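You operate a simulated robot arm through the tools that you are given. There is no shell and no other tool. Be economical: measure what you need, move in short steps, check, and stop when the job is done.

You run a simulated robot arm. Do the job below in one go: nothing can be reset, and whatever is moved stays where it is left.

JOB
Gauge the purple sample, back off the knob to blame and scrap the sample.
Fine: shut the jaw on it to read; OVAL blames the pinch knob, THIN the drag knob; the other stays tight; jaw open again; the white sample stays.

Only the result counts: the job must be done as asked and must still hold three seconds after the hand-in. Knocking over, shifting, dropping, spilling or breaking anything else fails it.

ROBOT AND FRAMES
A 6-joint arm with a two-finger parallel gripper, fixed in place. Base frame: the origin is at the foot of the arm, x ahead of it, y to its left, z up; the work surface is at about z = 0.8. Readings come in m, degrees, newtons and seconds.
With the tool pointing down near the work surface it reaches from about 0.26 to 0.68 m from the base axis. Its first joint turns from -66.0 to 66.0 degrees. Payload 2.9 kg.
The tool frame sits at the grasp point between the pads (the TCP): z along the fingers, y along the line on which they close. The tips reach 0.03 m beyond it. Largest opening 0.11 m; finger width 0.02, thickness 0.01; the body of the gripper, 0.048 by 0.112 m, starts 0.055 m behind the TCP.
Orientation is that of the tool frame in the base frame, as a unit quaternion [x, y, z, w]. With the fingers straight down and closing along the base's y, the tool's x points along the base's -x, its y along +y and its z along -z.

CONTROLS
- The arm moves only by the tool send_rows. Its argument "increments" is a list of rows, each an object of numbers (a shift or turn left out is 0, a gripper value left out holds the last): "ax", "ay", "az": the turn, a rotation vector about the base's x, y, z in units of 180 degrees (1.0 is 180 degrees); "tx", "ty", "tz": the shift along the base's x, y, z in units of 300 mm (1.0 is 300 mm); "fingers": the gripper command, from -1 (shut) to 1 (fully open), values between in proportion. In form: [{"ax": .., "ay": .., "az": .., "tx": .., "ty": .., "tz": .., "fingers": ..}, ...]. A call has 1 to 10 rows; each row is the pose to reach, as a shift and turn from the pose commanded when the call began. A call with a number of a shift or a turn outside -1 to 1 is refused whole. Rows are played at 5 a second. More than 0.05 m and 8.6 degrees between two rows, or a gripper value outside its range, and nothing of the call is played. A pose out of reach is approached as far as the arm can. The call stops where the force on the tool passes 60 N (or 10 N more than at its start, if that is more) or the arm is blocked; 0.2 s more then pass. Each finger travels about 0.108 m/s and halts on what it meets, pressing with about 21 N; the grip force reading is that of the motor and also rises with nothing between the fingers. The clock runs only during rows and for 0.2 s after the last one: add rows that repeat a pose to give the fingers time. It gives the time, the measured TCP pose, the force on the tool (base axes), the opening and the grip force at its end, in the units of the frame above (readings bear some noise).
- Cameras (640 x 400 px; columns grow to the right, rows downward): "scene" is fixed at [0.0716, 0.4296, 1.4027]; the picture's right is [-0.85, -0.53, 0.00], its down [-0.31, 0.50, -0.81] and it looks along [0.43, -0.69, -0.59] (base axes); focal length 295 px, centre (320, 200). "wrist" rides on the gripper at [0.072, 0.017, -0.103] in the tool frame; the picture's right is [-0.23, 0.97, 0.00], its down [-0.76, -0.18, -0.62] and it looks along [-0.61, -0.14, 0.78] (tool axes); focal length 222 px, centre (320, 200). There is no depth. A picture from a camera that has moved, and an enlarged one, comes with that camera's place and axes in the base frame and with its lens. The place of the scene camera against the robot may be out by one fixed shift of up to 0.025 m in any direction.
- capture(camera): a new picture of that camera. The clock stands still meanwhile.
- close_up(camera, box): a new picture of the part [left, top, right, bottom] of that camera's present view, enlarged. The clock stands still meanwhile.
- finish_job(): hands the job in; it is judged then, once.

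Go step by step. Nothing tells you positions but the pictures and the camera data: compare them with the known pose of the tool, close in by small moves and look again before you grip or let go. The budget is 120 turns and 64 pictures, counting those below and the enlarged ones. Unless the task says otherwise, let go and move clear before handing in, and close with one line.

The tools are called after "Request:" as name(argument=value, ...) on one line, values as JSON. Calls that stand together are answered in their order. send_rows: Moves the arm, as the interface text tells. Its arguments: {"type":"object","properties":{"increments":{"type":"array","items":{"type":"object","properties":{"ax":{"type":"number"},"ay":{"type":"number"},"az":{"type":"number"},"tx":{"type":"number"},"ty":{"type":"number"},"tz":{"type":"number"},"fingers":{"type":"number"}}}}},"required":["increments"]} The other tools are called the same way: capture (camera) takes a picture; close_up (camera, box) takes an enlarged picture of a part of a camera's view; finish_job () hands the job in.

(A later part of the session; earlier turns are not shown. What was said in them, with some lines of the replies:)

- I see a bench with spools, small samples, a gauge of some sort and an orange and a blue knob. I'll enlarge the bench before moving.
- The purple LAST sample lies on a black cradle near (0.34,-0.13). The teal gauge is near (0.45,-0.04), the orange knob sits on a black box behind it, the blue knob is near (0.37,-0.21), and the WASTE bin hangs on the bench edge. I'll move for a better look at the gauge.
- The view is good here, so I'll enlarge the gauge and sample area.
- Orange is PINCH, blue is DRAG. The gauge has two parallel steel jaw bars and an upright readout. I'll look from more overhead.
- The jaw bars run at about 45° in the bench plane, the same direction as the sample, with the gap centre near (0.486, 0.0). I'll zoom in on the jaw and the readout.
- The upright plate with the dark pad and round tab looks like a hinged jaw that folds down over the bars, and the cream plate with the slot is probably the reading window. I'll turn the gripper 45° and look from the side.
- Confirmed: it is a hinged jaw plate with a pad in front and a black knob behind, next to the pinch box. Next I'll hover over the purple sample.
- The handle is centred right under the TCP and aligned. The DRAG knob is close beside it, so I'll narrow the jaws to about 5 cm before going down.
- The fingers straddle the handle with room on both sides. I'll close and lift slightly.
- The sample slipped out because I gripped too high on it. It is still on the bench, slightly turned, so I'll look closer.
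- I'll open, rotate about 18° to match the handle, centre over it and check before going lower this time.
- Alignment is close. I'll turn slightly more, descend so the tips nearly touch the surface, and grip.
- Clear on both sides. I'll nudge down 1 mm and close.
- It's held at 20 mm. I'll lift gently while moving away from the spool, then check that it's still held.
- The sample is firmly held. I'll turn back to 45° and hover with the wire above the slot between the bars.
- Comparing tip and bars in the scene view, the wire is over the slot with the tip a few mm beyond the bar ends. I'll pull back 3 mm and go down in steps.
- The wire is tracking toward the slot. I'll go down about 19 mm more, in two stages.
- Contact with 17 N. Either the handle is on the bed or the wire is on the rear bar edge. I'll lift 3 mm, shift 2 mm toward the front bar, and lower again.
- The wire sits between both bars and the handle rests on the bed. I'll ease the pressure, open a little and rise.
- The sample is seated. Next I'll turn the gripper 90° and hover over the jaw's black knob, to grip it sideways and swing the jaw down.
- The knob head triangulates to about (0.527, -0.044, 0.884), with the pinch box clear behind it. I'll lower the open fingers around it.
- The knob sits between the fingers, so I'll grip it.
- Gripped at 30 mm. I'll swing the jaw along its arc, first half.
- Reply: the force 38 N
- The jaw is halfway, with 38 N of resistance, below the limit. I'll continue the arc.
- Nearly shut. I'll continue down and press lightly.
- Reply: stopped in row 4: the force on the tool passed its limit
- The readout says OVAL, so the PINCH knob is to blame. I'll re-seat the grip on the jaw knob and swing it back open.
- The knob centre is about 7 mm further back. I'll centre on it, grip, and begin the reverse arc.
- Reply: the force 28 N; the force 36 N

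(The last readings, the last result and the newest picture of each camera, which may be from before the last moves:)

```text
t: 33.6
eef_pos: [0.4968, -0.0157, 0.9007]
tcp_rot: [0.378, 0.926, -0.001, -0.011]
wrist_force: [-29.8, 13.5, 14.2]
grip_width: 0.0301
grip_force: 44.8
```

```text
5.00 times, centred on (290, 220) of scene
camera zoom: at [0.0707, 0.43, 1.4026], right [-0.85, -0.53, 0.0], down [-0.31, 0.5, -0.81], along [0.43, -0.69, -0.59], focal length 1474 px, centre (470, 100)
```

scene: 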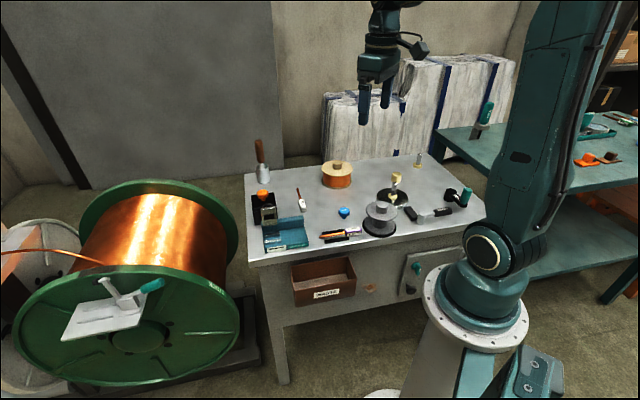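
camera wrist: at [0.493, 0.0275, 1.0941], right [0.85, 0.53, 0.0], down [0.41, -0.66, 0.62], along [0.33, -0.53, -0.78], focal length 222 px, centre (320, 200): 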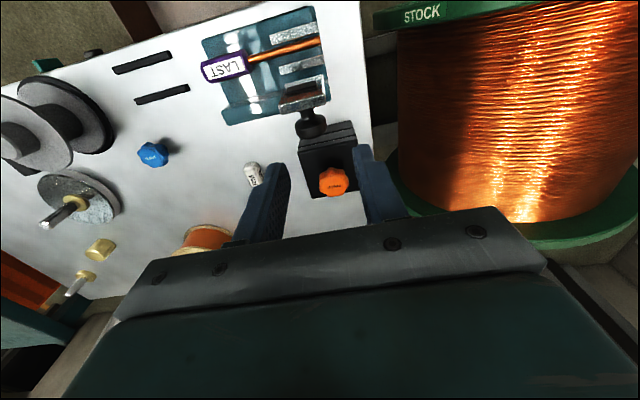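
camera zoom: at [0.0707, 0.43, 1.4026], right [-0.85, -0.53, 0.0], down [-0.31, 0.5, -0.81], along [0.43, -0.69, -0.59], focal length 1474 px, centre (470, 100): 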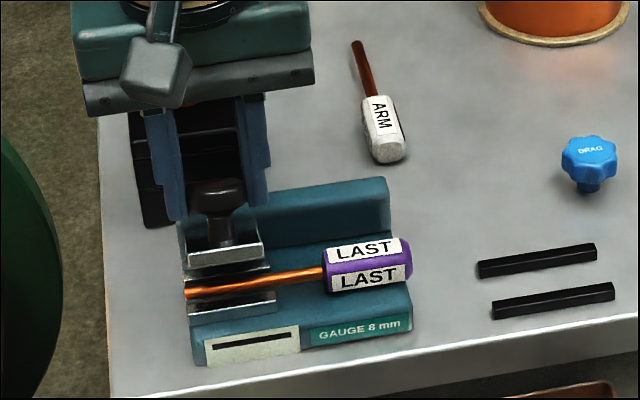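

The jaw is lifting and the reading has reset. There's side force, so I'll shift about 4 mm along the axis and complete the opening.

Request:
send_rows(increments=[{"tx": -0.009, "ty": -0.009}, {"tx": 0.006, "ty": -0.024, "tz": 0.001}, {"tx": 0.021, "ty": -0.04, "tz": 0.001}, {"tx": 0.036, "ty": -0.055, "tz": -0.003}, {"tx": 0.051, "ty": -0.07, "tz": -0.009}, {"tx": 0.065, "ty": -0.084, "tz": -0.019}, {"tx": 0.078, "ty": -0.097, "tz": -0.03}, {"tx": 0.078, "ty": -0.097, "tz": -0.03}])

Request:
close_up(camera="scene", box=[250, 170, 330, 260])

```text
t: 35.4
eef_pos: [0.5243, -0.0443, 0.8935]
tcp_rot: [0.38, 0.925, 0.0, -0.004]
wrist_force: [-0.5, 0.3, 0.4]
grip_width: 0.0
grip_force: 37.7
```

```text
4.44 times, centred on (290, 215) of scene
camera zoom: at [0.0716, 0.4296, 1.4027], right [-0.85, -0.53, 0.0], down [-0.31, 0.5, -0.81], along [0.43, -0.69, -0.59], focal length 1311 px, centre (453, 133)
```

zoom: 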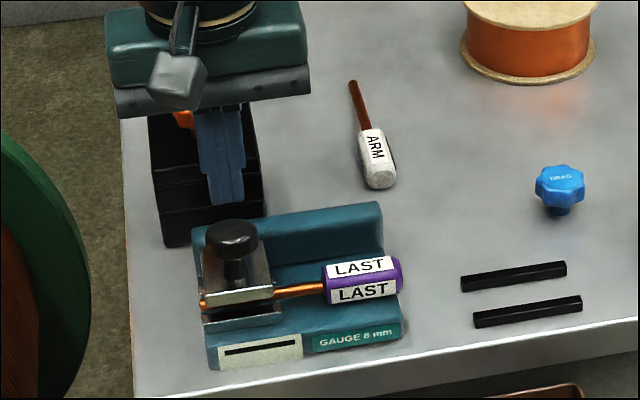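

The grip slipped off and the jaw fell back. I'll raise, re-open over the knob, and look again to take a deeper, better centred grip.

Request:
send_rows(increments=[{"tz": 0.1, "fingers": -0.2}, {"tx": -0.06, "ty": 0.06, "tz": 0.14, "fingers": -0.2}, {"tx": -0.12, "ty": 0.12, "tz": 0.14, "fingers": -0.2}, {"tx": -0.16, "ty": 0.16, "tz": 0.14, "fingers": -0.2}, {"tx": -0.16, "ty": 0.16, "tz": 0.14, "fingers": -0.2}])

Request:
close_up(camera="wrist", box=[230, 50, 410, 200])

```text
t: 36.6
eef_pos: [0.4763, 0.0038, 0.9322]
tcp_rot: [0.38, 0.925, 0.001, -0.004]
wrist_force: [0.3, 0.5, 0.6]
grip_width: 0.0439
grip_force: 0.0
```

```text
2.67 times, centred on (320, 125) of wrist
camera zoom: at [0.4376, 0.0672, 1.0374], right [0.85, 0.53, 0.0], down [0.42, -0.66, 0.62], along [0.33, -0.52, -0.79], focal length 592 px, centre (320, 400)
```

zoom: 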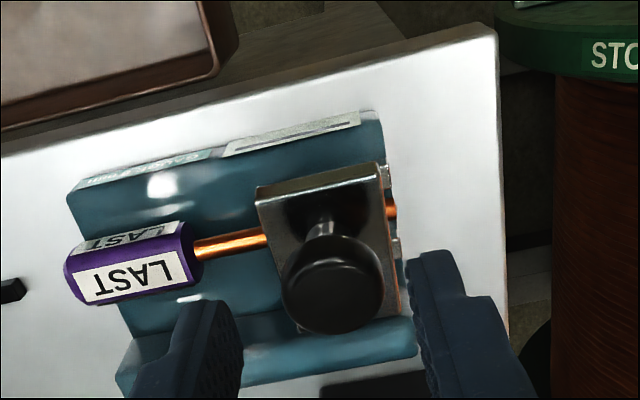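

The knob is at about n=0.340, d=0.340. I'll descend deeper around it and grip.

Request:
send_rows(increments=[{"tx": 0.0127, "ty": -0.0103, "tz": -0.06}, {"tx": 0.0127, "ty": -0.0103, "tz": -0.12}, {"tx": 0.0127, "ty": -0.0103, "tz": -0.16}, {"tx": 0.0127, "ty": -0.0103, "tz": -0.16}, {"tx": 0.0127, "ty": -0.0103, "tz": -0.16, "fingers": -1}, {"tx": 0.0127, "ty": -0.0103, "tz": -0.16, "fingers": -1}, {"tx": 0.0127, "ty": -0.0103, "tz": -0.16, "fingers": -1}])

Request:
close_up(camera="scene", box=[250, 190, 310, 250])

```text
t: 38.2
eef_pos: [0.4808, 0.0009, 0.8847]
tcp_rot: [0.379, 0.925, 0.002, -0.005]
wrist_force: [7.8, 7.5, -5.2]
grip_width: 0.0391
grip_force: 45.0
```

```text
6.67 times, centred on (280, 220) of scene
camera zoom: at [0.0719, 0.4298, 1.4026], right [-0.85, -0.53, 0.0], down [-0.31, 0.5, -0.81], along [0.42, -0.69, -0.59], focal length 1966 px, centre (587, 67)
```

zoom: 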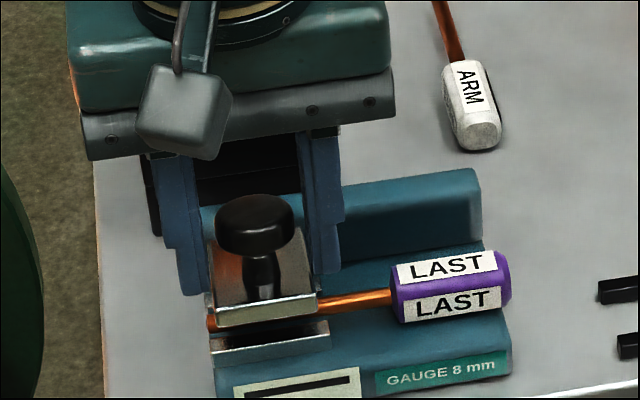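

The fingers are actually pinching the plate's own edges (39 mm wide), in front of its hinge. That is a usable hold, so I'll swing the plate up along its shorter arc.

Request:
send_rows(increments=[{"tx": 0.008, "ty": -0.008, "tz": 0.02}, {"tx": 0.018, "ty": -0.018, "tz": 0.037}, {"tx": 0.0288, "ty": -0.0288, "tz": 0.051}, {"tx": 0.044, "ty": -0.044, "tz": 0.062}, {"tx": 0.0613, "ty": -0.0613, "tz": 0.07}, {"tx": 0.0825, "ty": -0.0825, "tz": 0.0713}, {"tx": 0.0825, "ty": -0.0825, "tz": 0.0713}])

Request:
close_up(camera="scene", box=[250, 180, 320, 250])

```text
t: 39.8
eef_pos: [0.5055, -0.0217, 0.9094]
tcp_rot: [0.376, 0.927, 0.002, -0.004]
wrist_force: [-15.1, 22.6, 14.8]
grip_width: 0.0302
grip_force: 45.4
```

```text
5.71 times, centred on (285, 215) of scene
camera zoom: at [0.0711, 0.4302, 1.4025], right [-0.85, -0.53, 0.0], down [-0.31, 0.5, -0.81], along [0.43, -0.69, -0.59], focal length 1685 px, centre (520, 114)
```

zoom: 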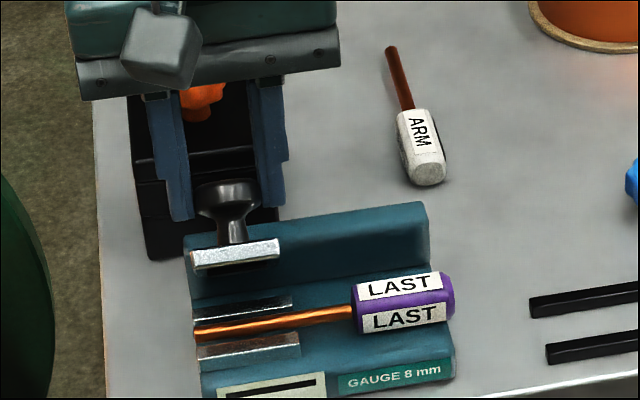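

It worked: the fingers slid onto the knob and the jaw is past halfway. I'll finish the arc.

Request:
send_rows(increments=[{"tx": 0.013, "ty": -0.013, "tz": 0.004}, {"tx": 0.0255, "ty": -0.0255, "tz": 0.003}, {"tx": 0.039, "ty": -0.039, "tz": -0.002}, {"tx": 0.052, "ty": -0.052, "tz": -0.01}, {"tx": 0.064, "ty": -0.064, "tz": -0.019}, {"tx": 0.0755, "ty": -0.0755, "tz": -0.03}, {"tx": 0.082, "ty": -0.082, "tz": -0.037}, {"tx": 0.082, "ty": -0.082, "tz": -0.037}])

Request:
close_up(camera="scene", box=[250, 180, 320, 250])

```text
t: 41.6
eef_pos: [0.5297, -0.0494, 0.8957]
tcp_rot: [0.38, 0.925, 0.001, -0.004]
wrist_force: [0.1, 0.5, 0.3]
grip_width: 0.0
grip_force: 37.5
```

```text
5.71 times, centred on (285, 215) of scene
camera zoom: at [0.0716, 0.4296, 1.4027], right [-0.85, -0.53, 0.0], down [-0.31, 0.5, -0.81], along [0.43, -0.69, -0.59], focal length 1685 px, centre (520, 114)
```

zoom: 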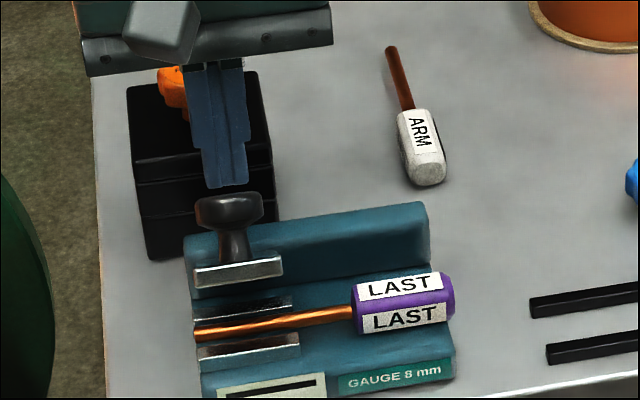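

The jaw now stays half-open by hinge friction. With closed fingers I'll go over to its front side and push the plate back to upright.

Request:
send_rows(increments=[{"tz": 0.1, "fingers": -1}, {"tz": 0.2}, {"tx": -0.09, "ty": 0.09, "tz": 0.2}, {"tx": -0.18, "ty": 0.18, "tz": 0.2}, {"tx": -0.27, "ty": 0.27, "tz": 0.2}, {"tx": -0.27, "ty": 0.27, "tz": 0.1}, {"tx": -0.27, "ty": 0.27, "tz": 0.01}, {"tx": -0.27, "ty": 0.27, "tz": 0.01}])

Request:
send_rows(increments=[{"tx": 0.03, "ty": -0.03}, {"tx": 0.06, "ty": -0.06}, {"tx": 0.09, "ty": -0.09}, {"tx": 0.12, "ty": -0.12}, {"tx": 0.14, "ty": -0.14}, {"tx": 0.155, "ty": -0.155}])

Request:
close_up(camera="scene", box=[250, 180, 320, 250])

```text
t: 43.4
eef_pos: [0.4493, 0.0306, 0.8997]
tcp_rot: [0.379, 0.926, 0.001, -0.004]
wrist_force: [0.6, -0.2, -0.3]
grip_width: 0.0
grip_force: 37.4
```

```text
t: 44.6
eef_pos: [0.4887, -0.0084, 0.9053]
tcp_rot: [0.38, 0.925, 0.002, -0.005]
wrist_force: [-10.0, -0.1, 12.4]
grip_width: 0.0
grip_force: 37.8
stopped in row 5: the force on the tool passed its limit (the readings are from after the stop); the commanded pose is now the measured one
```

```text
5.71 times, centred on (285, 215) of scene
camera zoom: at [0.0713, 0.4296, 1.4027], right [-0.85, -0.53, 0.0], down [-0.31, 0.5, -0.81], along [0.43, -0.69, -0.59], focal length 1685 px, centre (520, 114)
```

zoom: 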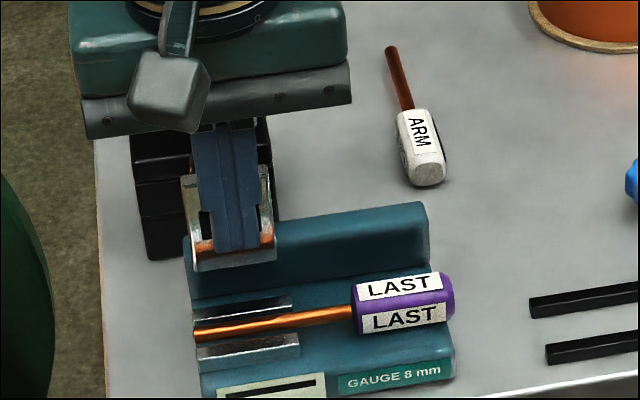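

The jaw is now well past halfway. I'll shift up slightly for leverage and push again.

Request:
send_rows(increments=[{"tx": -0.01, "ty": 0.01, "tz": 0.015}, {"tx": 0.01, "ty": -0.01, "tz": 0.025}, {"tx": 0.025, "ty": -0.025, "tz": 0.025}, {"tx": 0.04, "ty": -0.04, "tz": 0.025}, {"tx": 0.055, "ty": -0.055, "tz": 0.025}, {"tx": 0.07, "ty": -0.07, "tz": 0.025}, {"tx": 0.085, "ty": -0.085, "tz": 0.025}])

Request:
close_up(camera="scene", box=[250, 180, 320, 250])

```text
t: 45.7
eef_pos: [0.4951, -0.0142, 0.9093]
tcp_rot: [0.37, 0.929, 0.002, -0.019]
wrist_force: [-6.3, 6.8, 1.5]
grip_width: 0.0
grip_force: 37.4
stopped in row 5: the force on the tool passed its limit (the readings are from after the stop); the commanded pose is now the measured one
```

```text
5.71 times, centred on (285, 215) of scene
camera zoom: at [0.0715, 0.4298, 1.4026], right [-0.85, -0.53, 0.0], down [-0.31, 0.5, -0.81], along [0.43, -0.69, -0.59], focal length 1685 px, centre (520, 114)
```

zoom: 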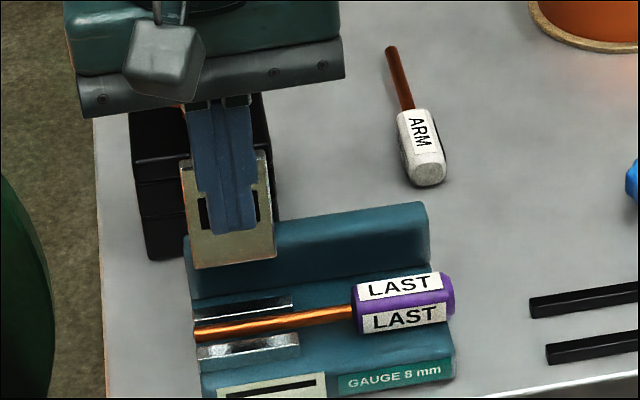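

The plate looks upright. I'll back away and rise, straighten the tool, and look from above the pinch knob.

Request:
send_rows(increments=[{"tx": -0.04, "ty": 0.04, "tz": 0.01, "ax": -0.0058, "ay": -0.0107, "az": -0.0087}, {"tx": -0.06, "ty": 0.06, "tz": 0.1, "ax": -0.0058, "ay": -0.0107, "az": -0.0087}, {"tx": -0.06, "ty": 0.06, "tz": 0.25, "ax": -0.0058, "ay": -0.0107, "az": -0.0087}, {"tx": 0.03, "ty": -0.01, "tz": 0.33, "ax": -0.0058, "ay": -0.0107, "az": -0.0087, "fingers": 0.1}, {"tx": 0.12, "ty": -0.09, "tz": 0.33, "ax": -0.0058, "ay": -0.0107, "az": -0.0087}, {"tx": 0.2, "ty": -0.16, "tz": 0.33, "ax": -0.0058, "ay": -0.0107, "az": -0.0087}, {"tx": 0.265, "ty": -0.22, "tz": 0.33, "ax": -0.0058, "ay": -0.0107, "az": -0.0087}, {"tx": 0.265, "ty": -0.22, "tz": 0.33, "ax": -0.0058, "ay": -0.0107, "az": -0.0087}])

Request:
close_up(camera="wrist", box=[230, 30, 410, 200])

Request:
close_up(camera="scene", box=[250, 170, 320, 250])

```text
t: 47.5
eef_pos: [0.5766, -0.0814, 1.009]
tcp_rot: [0.383, 0.924, 0.0, 0.002]
wrist_force: [-1.1, -0.1, -1.1]
grip_width: 0.0606
grip_force: 0.0
```

```text
2.35 times, centred on (320, 115) of wrist
camera zoom: at [0.5371, -0.0165, 1.1117], right [0.85, 0.53, 0.0], down [0.41, -0.66, 0.63], along [0.33, -0.53, -0.78], focal length 523 px, centre (320, 400)
```

zoom: 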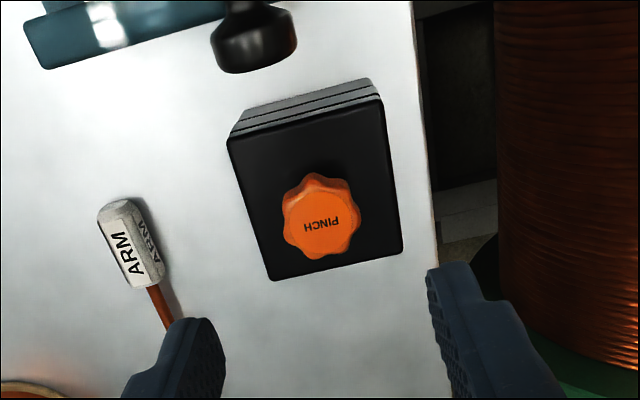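

```text
5.00 times, centred on (285, 210) of scene
camera zoom: at [0.0717, 0.4296, 1.4027], right [-0.85, -0.53, 0.0], down [-0.31, 0.5, -0.81], along [0.42, -0.69, -0.59], focal length 1474 px, centre (495, 150)
```

zoom: 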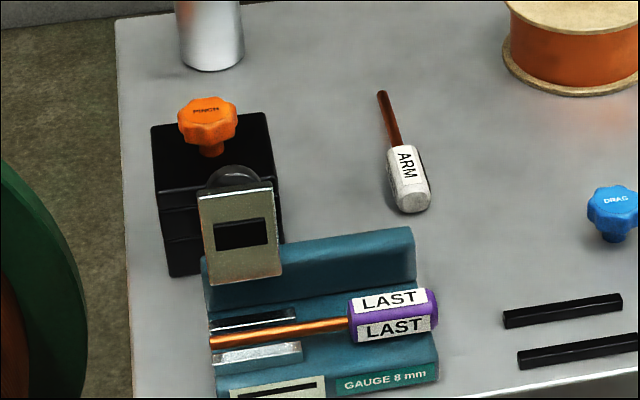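

The jaw is open exactly as at the start. The PINCH knob's top is at about (0.5795, -0.0835, 0.89). I'll descend on it, still open.

Request:
send_rows(increments=[{"tx": 0.0097, "ty": -0.007, "tz": -0.1}, {"tx": 0.0097, "ty": -0.007, "tz": -0.2}, {"tx": 0.0097, "ty": -0.007, "tz": -0.29}, {"tx": 0.0097, "ty": -0.007, "tz": -0.345}, {"tx": 0.0097, "ty": -0.007, "tz": -0.345}])

Request:
close_up(camera="wrist", box=[230, 60, 410, 210])

Request:
close_up(camera="scene", box=[250, 160, 320, 230])

```text
t: 48.7
eef_pos: [0.5791, -0.082, 0.9047]
tcp_rot: [0.384, 0.923, 0.0, 0.003]
wrist_force: [0.3, 0.2, 0.6]
grip_width: 0.0604
grip_force: 0.0
```

```text
2.67 times, centred on (320, 135) of wrist
camera zoom: at [0.5392, -0.0185, 1.007], right [0.85, 0.53, 0.0], down [0.41, -0.66, 0.63], along [0.33, -0.53, -0.78], focal length 592 px, centre (320, 373)
```

zoom: 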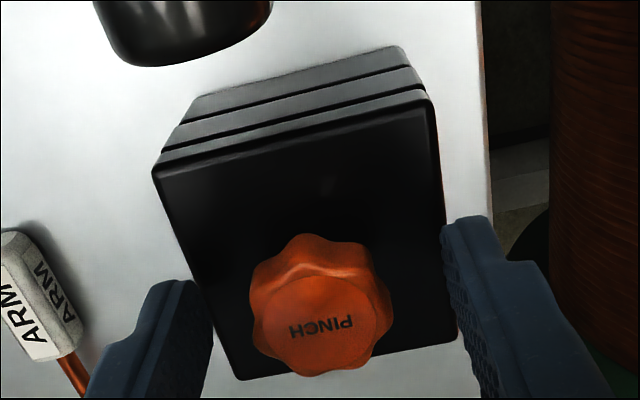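

```text
5.71 times, centred on (285, 195) of scene
camera zoom: at [0.0716, 0.4296, 1.4027], right [-0.85, -0.53, 0.0], down [-0.31, 0.5, -0.81], along [0.43, -0.69, -0.59], focal length 1685 px, centre (520, 229)
```

zoom: 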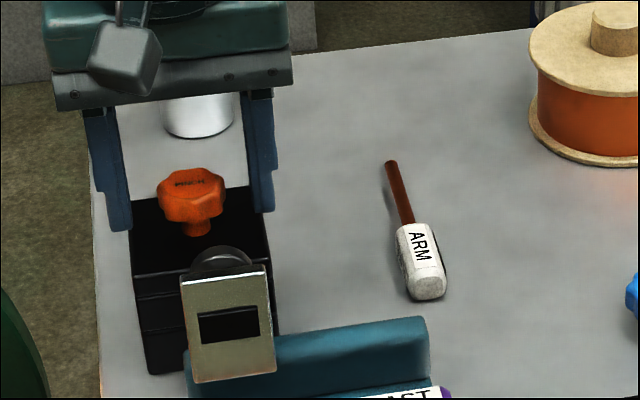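

Well centred. I'll close on the knob.

Request:
send_rows(increments=[{"tx": 0.004, "ty": -0.005, "tz": -0.007, "fingers": 0.1}, {"tx": 0.004, "ty": -0.005, "tz": -0.007, "fingers": -1}, {"tx": 0.004, "ty": -0.005, "tz": -0.007, "fingers": -1}, {"tx": 0.004, "ty": -0.005, "tz": -0.007, "fingers": -1}, {"tx": 0.004, "ty": -0.005, "tz": -0.007, "fingers": -1}])

Request:
send_rows(increments=[{"az": 0.04}, {"az": 0.08}, {"az": 0.12}, {"az": 0.16}, {"az": 0.2}, {"az": 0.24}, {"az": 0.24}])

Request:
close_up(camera="wrist", box=[230, 60, 410, 210])

```text
t: 49.9
eef_pos: [0.579, -0.0838, 0.9031]
tcp_rot: [0.384, 0.923, 0.0, 0.002]
wrist_force: [-4.1, -1.8, 1.6]
grip_width: 0.0318
grip_force: 45.3
```

```text
t: 51.5
eef_pos: [0.5793, -0.085, 0.9028]
tcp_rot: [0.017, 1.0, 0.002, 0.002]
wrist_force: [-6.6, -8.3, -17.6]
grip_width: 0.0317
grip_force: 45.1
```

```text
2.67 times, centred on (320, 135) of wrist
camera zoom: at [0.5074, -0.065, 1.0053], right [0.26, 0.97, 0.0], down [0.75, -0.2, 0.62], along [0.6, -0.16, -0.78], focal length 592 px, centre (320, 373)
```

zoom: 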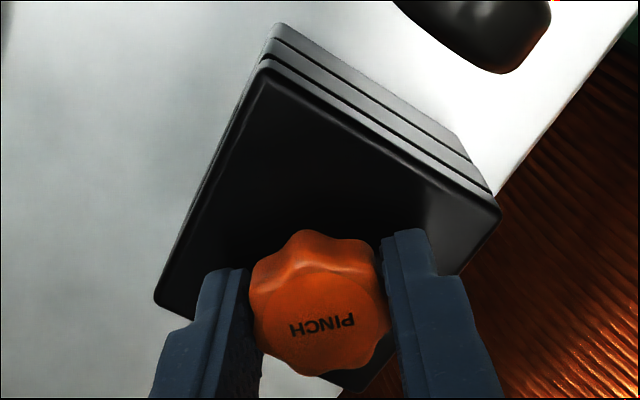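

The knob turns with the gripper, about 43° counter-clockwise so far. I'll continue.

Request:
send_rows(increments=[{"az": 0.04}, {"az": 0.08}, {"az": 0.12}, {"az": 0.16}, {"az": 0.2}, {"az": 0.24}, {"az": 0.28}, {"az": 0.32}, {"az": 0.36}, {"az": 0.36}])

Request:
close_up(camera="wrist", box=[230, 60, 410, 210])

Request:
close_up(camera="scene", box=[250, 160, 320, 230])

```text
t: 53.7
eef_pos: [0.5802, -0.0858, 0.903]
tcp_rot: [-0.521, 0.854, 0.003, 0.001]
wrist_force: [-2.4, -18.4, -25.1]
grip_width: 0.0316
grip_force: 44.5
```

```text
2.67 times, centred on (320, 135) of wrist
camera zoom: at [0.5318, -0.1419, 1.0053], right [-0.76, 0.65, 0.0], down [0.51, 0.59, 0.63], along [0.4, 0.48, -0.78], focal length 592 px, centre (320, 373)
```

zoom: 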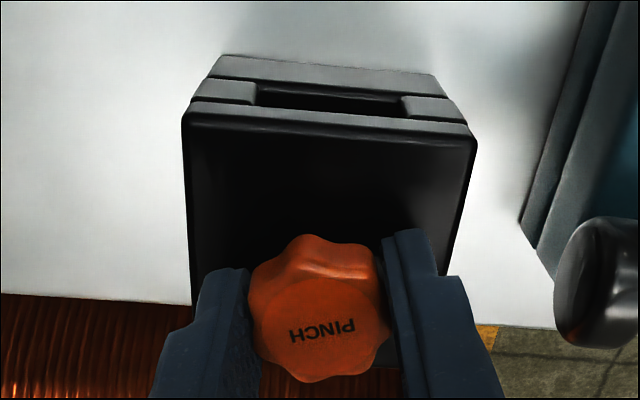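

```text
5.71 times, centred on (285, 195) of scene
camera zoom: at [0.072, 0.4291, 1.4028], right [-0.85, -0.53, 0.0], down [-0.31, 0.5, -0.81], along [0.42, -0.69, -0.59], focal length 1685 px, centre (520, 229)
```

zoom: 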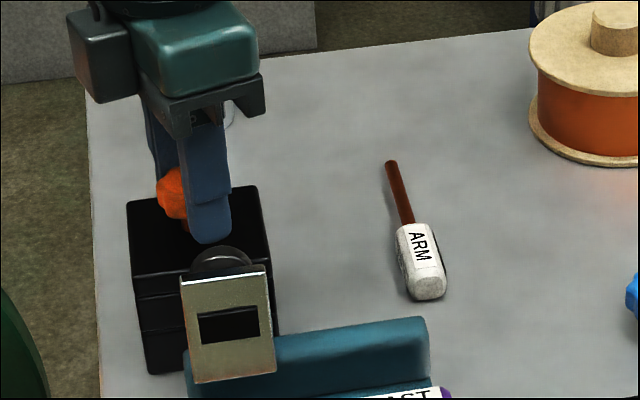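

It has turned about 108°. I'll add more turn for certainty while it goes freely.

Request:
send_rows(increments=[{"az": 0.04}, {"az": 0.08}, {"az": 0.12}, {"az": 0.16}, {"az": 0.2}, {"az": 0.24}, {"az": 0.28}, {"az": 0.32}, {"az": 0.36}, {"az": 0.36}])

Request:
close_up(camera="wrist", box=[230, 60, 410, 210])

```text
t: 55.9
eef_pos: [0.5769, -0.0827, 0.9028]
tcp_rot: [0.898, -0.439, -0.006, 0.0]
wrist_force: [-10.4, -4.7, -9.9]
grip_width: 0.0347
grip_force: 45.4
```

```text
2.67 times, centred on (320, 135) of wrist
camera zoom: at [0.6106, -0.1498, 1.0052], right [-0.91, -0.42, 0.01], down [-0.32, 0.71, 0.63], along [-0.27, 0.57, -0.78], focal length 592 px, centre (320, 373)
```

zoom: 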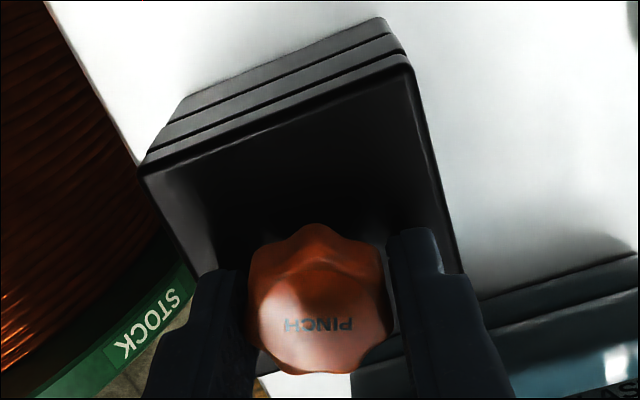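

The knob has turned roughly 160° and has begun to slip near its end, so it's clearly backed off. I'll release it and rise.

Request:
send_rows(increments=[{"fingers": -0.1}, {"fingers": -0.1}, {"tz": 0.1, "fingers": -0.1}, {"tz": 0.22}, {"tz": 0.33}, {"tz": 0.33}])

Request:
send_rows(increments=[{"az": -0.046}, {"az": -0.092, "tx": -0.06, "ty": 0.01}, {"az": -0.138, "tx": -0.12, "ty": 0.02}, {"az": -0.184, "tx": -0.18, "ty": 0.03}, {"az": -0.23, "tx": -0.24, "ty": 0.04}, {"az": -0.276, "tx": -0.3, "ty": 0.05}, {"az": -0.322, "tx": -0.36, "ty": 0.06}, {"az": -0.368, "tx": -0.42, "ty": 0.08}, {"az": -0.414, "tx": -0.485, "ty": 0.098}, {"az": -0.46, "tx": -0.485, "ty": 0.098}])

Request:
close_up(camera="wrist", box=[220, 40, 440, 200])

Request:
close_up(camera="scene", box=[245, 160, 345, 260])

```text
t: 57.3
eef_pos: [0.5808, -0.0838, 1.0021]
tcp_rot: [0.897, -0.443, -0.003, 0.001]
wrist_force: [0.4, 0.9, -0.2]
grip_width: 0.0497
grip_force: 0.0
```

```text
t: 59.5
eef_pos: [0.4338, -0.0548, 1.0027]
tcp_rot: [-0.381, 0.925, 0.001, 0.002]
wrist_force: [-0.3, -0.5, 0.6]
grip_width: 0.0494
grip_force: 0.0
```

```text
2.50 times, centred on (330, 120) of wrist
camera zoom: at [0.3702, -0.0934, 1.1049], right [-0.52, 0.85, 0.0], down [0.67, 0.41, 0.63], along [0.53, 0.33, -0.78], focal length 555 px, centre (295, 400)
```

zoom: 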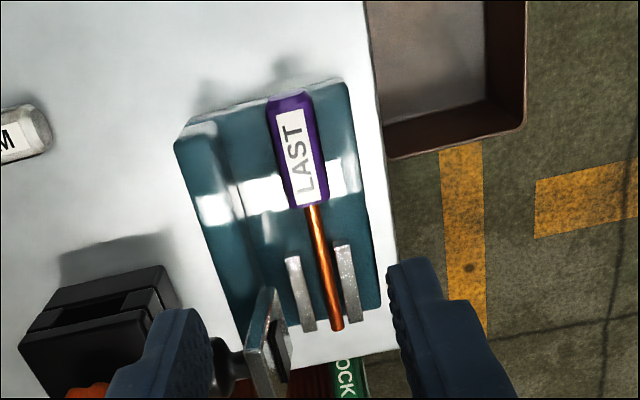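

```text
4.00 times, centred on (295, 210) of scene
camera zoom: at [0.0716, 0.4296, 1.4027], right [-0.85, -0.53, 0.0], down [-0.31, 0.5, -0.81], along [0.43, -0.69, -0.59], focal length 1180 px, centre (420, 160)
```

zoom: 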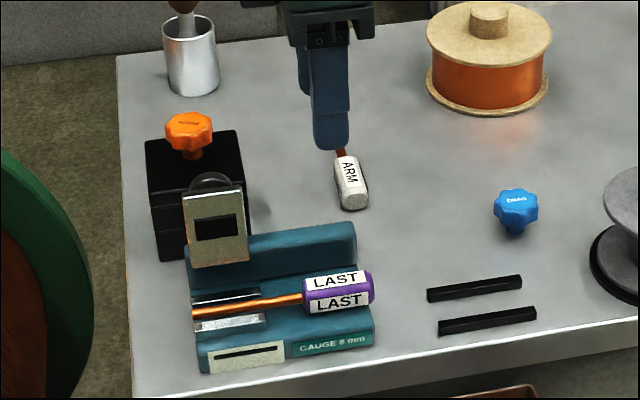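

Everything is in place, and the PINCH label has visibly turned. Next I'll pick up the purple sample again from the gauge.

Request:
send_rows(increments=[{"tx": -0.0153, "ty": 0.001, "tz": -0.12, "fingers": -0.31}, {"tx": -0.0153, "ty": 0.001, "tz": -0.25}, {"tx": -0.0153, "ty": 0.001, "tz": -0.37}, {"tx": -0.0153, "ty": 0.001, "tz": -0.46}, {"tx": -0.0153, "ty": 0.001, "tz": -0.51}, {"tx": -0.0153, "ty": 0.001, "tz": -0.51}, {"tx": -0.0153, "ty": 0.001, "tz": -0.51, "fingers": -1}, {"tx": -0.0153, "ty": 0.001, "tz": -0.51, "fingers": -1}, {"tx": -0.0153, "ty": 0.001, "tz": -0.51, "fingers": -1}])

Request:
send_rows(increments=[{"tz": 0.025}, {"tz": 0.05}, {"tz": 0.1}, {"tz": 0.15}, {"tz": 0.2}, {"tz": 0.25}, {"tz": 0.3}, {"tz": 0.3}])

```text
t: 61.5
eef_pos: [0.4297, -0.0539, 0.8501]
tcp_rot: [-0.381, 0.925, 0.001, 0.004]
wrist_force: [4.2, -1.5, 31.9]
grip_width: 0.02
grip_force: 20.9
```

```text
t: 63.3
eef_pos: [0.4297, -0.0542, 0.9396]
tcp_rot: [-0.38, 0.925, 0.001, 0.002]
wrist_force: [1.0, 0.5, 0.3]
grip_width: 0.0197
grip_force: 21.6
```

The sample is held. I'll carry it over the WASTE bin, centred near (0.334, -0.031), and check.

Request:
send_rows(increments=[{"tx": -0.1, "ty": 0.0}, {"tx": -0.2}, {"tx": -0.3}, {"tx": -0.4}, {"tx": -0.4}])

Request:
capture(camera="wrist")

Request:
close_up(camera="scene", box=[250, 180, 400, 310])

```text
t: 64.5
eef_pos: [0.3096, -0.0552, 0.9398]
tcp_rot: [-0.381, 0.924, 0.002, 0.002]
wrist_force: [0.2, -0.5, -0.8]
grip_width: 0.0201
grip_force: 20.5
```

```text
5 pictures are left
camera wrist: at [0.2462, -0.0939, 1.0417], right [-0.53, 0.85, 0.0], down [0.66, 0.41, 0.63], along [0.53, 0.33, -0.78], focal length 222 px, centre (320, 200)
```

wrist: 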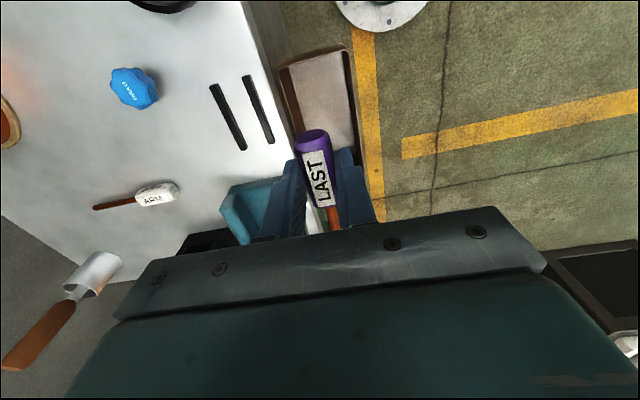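

```text
3.08 times, centred on (325, 245) of scene
camera zoom: at [0.0716, 0.4296, 1.4027], right [-0.85, -0.53, 0.0], down [-0.31, 0.5, -0.81], along [0.43, -0.69, -0.59], focal length 907 px, centre (305, 62)
```

zoom: 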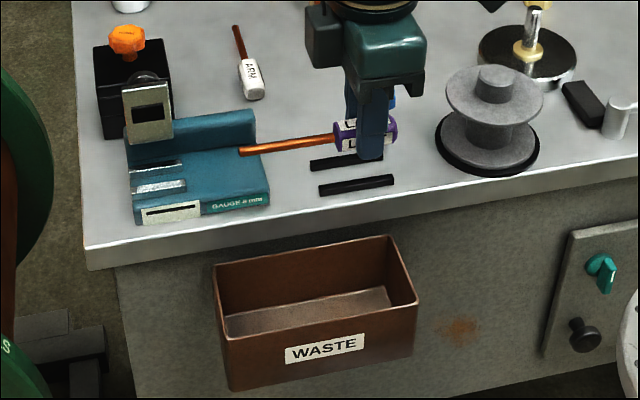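

The bin rim is at about z≈0.75, centred near n=0.258, d=0.22, so the sample fits lengthwise. I'll lower it into the bin mouth.

Request:
send_rows(increments=[{"tx": 0.012, "ty": 0.017, "tz": -0.1}, {"tx": 0.012, "ty": 0.017, "tz": -0.2}, {"tx": 0.012, "ty": 0.017, "tz": -0.3}, {"tx": 0.012, "ty": 0.017, "tz": -0.4}, {"tx": 0.012, "ty": 0.017, "tz": -0.48}, {"tx": 0.012, "ty": 0.017, "tz": -0.54}, {"tx": 0.012, "ty": 0.017, "tz": -0.567}, {"tx": 0.012, "ty": 0.017, "tz": -0.567}])

Request:
close_up(camera="scene", box=[270, 200, 400, 310])

```text
t: 66.3
eef_pos: [0.3134, -0.0489, 0.7691]
tcp_rot: [-0.381, 0.925, 0.002, 0.002]
wrist_force: [0.0, -0.4, -0.8]
grip_width: 0.0198
grip_force: 20.6
```

```text
3.64 times, centred on (335, 255) of scene
camera zoom: at [0.0716, 0.4296, 1.4027], right [-0.85, -0.53, 0.0], down [-0.31, 0.5, -0.81], along [0.43, -0.69, -0.59], focal length 1072 px, centre (266, 0)
```

zoom: 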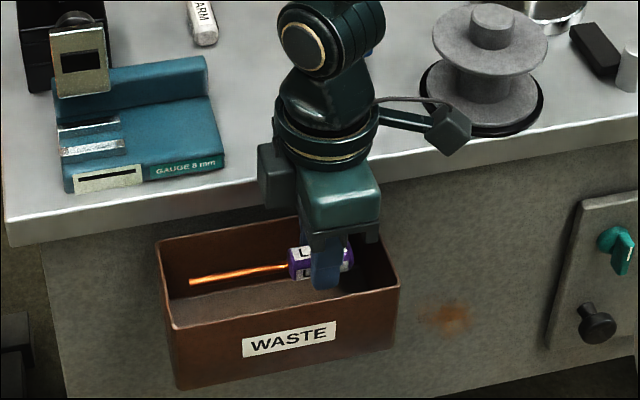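

The sample is inside the bin mouth and clear of the walls. I'll release it and rise straight up.

Request:
send_rows(increments=[{"tz": -0.03, "fingers": -1}, {"tz": -0.03, "fingers": -0.4}, {"tz": -0.03, "fingers": -0.4}, {"tz": 0.06, "fingers": -0.4}, {"tz": 0.2, "fingers": -0.4}, {"tz": 0.35, "fingers": -0.4}, {"tz": 0.5, "fingers": -0.4}, {"tz": 0.65, "fingers": -0.4}, {"tz": 0.65, "fingers": -0.4}])

Request:
close_up(camera="scene", box=[240, 160, 420, 310])

```text
t: 68.3
eef_pos: [0.3137, -0.0501, 0.9648]
tcp_rot: [-0.381, 0.925, 0.001, 0.003]
wrist_force: [-0.2, 0.2, 0.0]
grip_width: 0.033
grip_force: 0.1
```

```text
2.67 times, centred on (330, 235) of scene
camera zoom: at [0.0716, 0.4296, 1.4027], right [-0.85, -0.53, 0.0], down [-0.31, 0.5, -0.81], along [0.43, -0.69, -0.59], focal length 786 px, centre (293, 107)
```

zoom: 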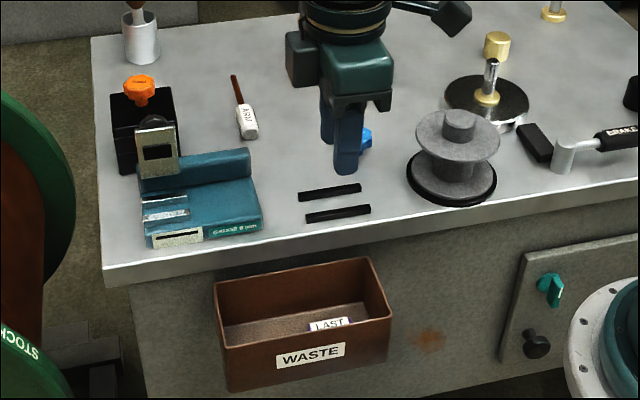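

The sample lies in the WASTE bin, the jaw is open and the white sample is untouched. I'll take a last check of both knobs.

Request:
close_up(camera="scene", box=[250, 175, 290, 205])

```text
13.33 times, centred on (270, 190) of scene
camera zoom: at [0.0716, 0.4296, 1.4027], right [-0.85, -0.53, 0.0], down [-0.31, 0.5, -0.81], along [0.43, -0.69, -0.59], focal length 3932 px, centre (987, 333)
```

zoom: 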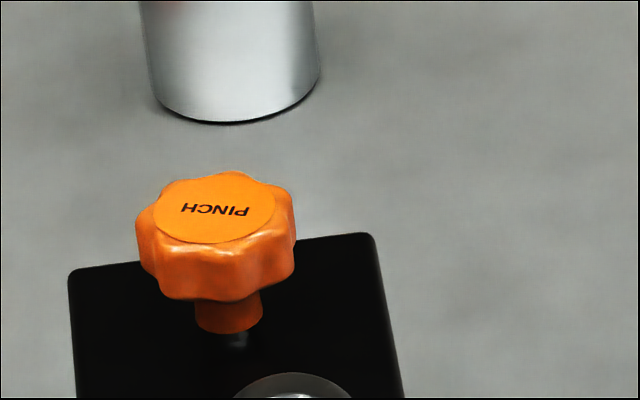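

The PINCH label is upside-down and the knob has risen on its stem, so it is backed off. The job is complete, so I'm handing in.

Request:
finish_job()

```text
The job is handed in.
```

The purple sample read OVAL, so I backed off the PINCH knob about 160°, left DRAG tight, reopened the jaw and dropped the sample in the WASTE bin. The white sample was not touched. The purple sample slipped from the grip once, early on, and fell back onto the bench.
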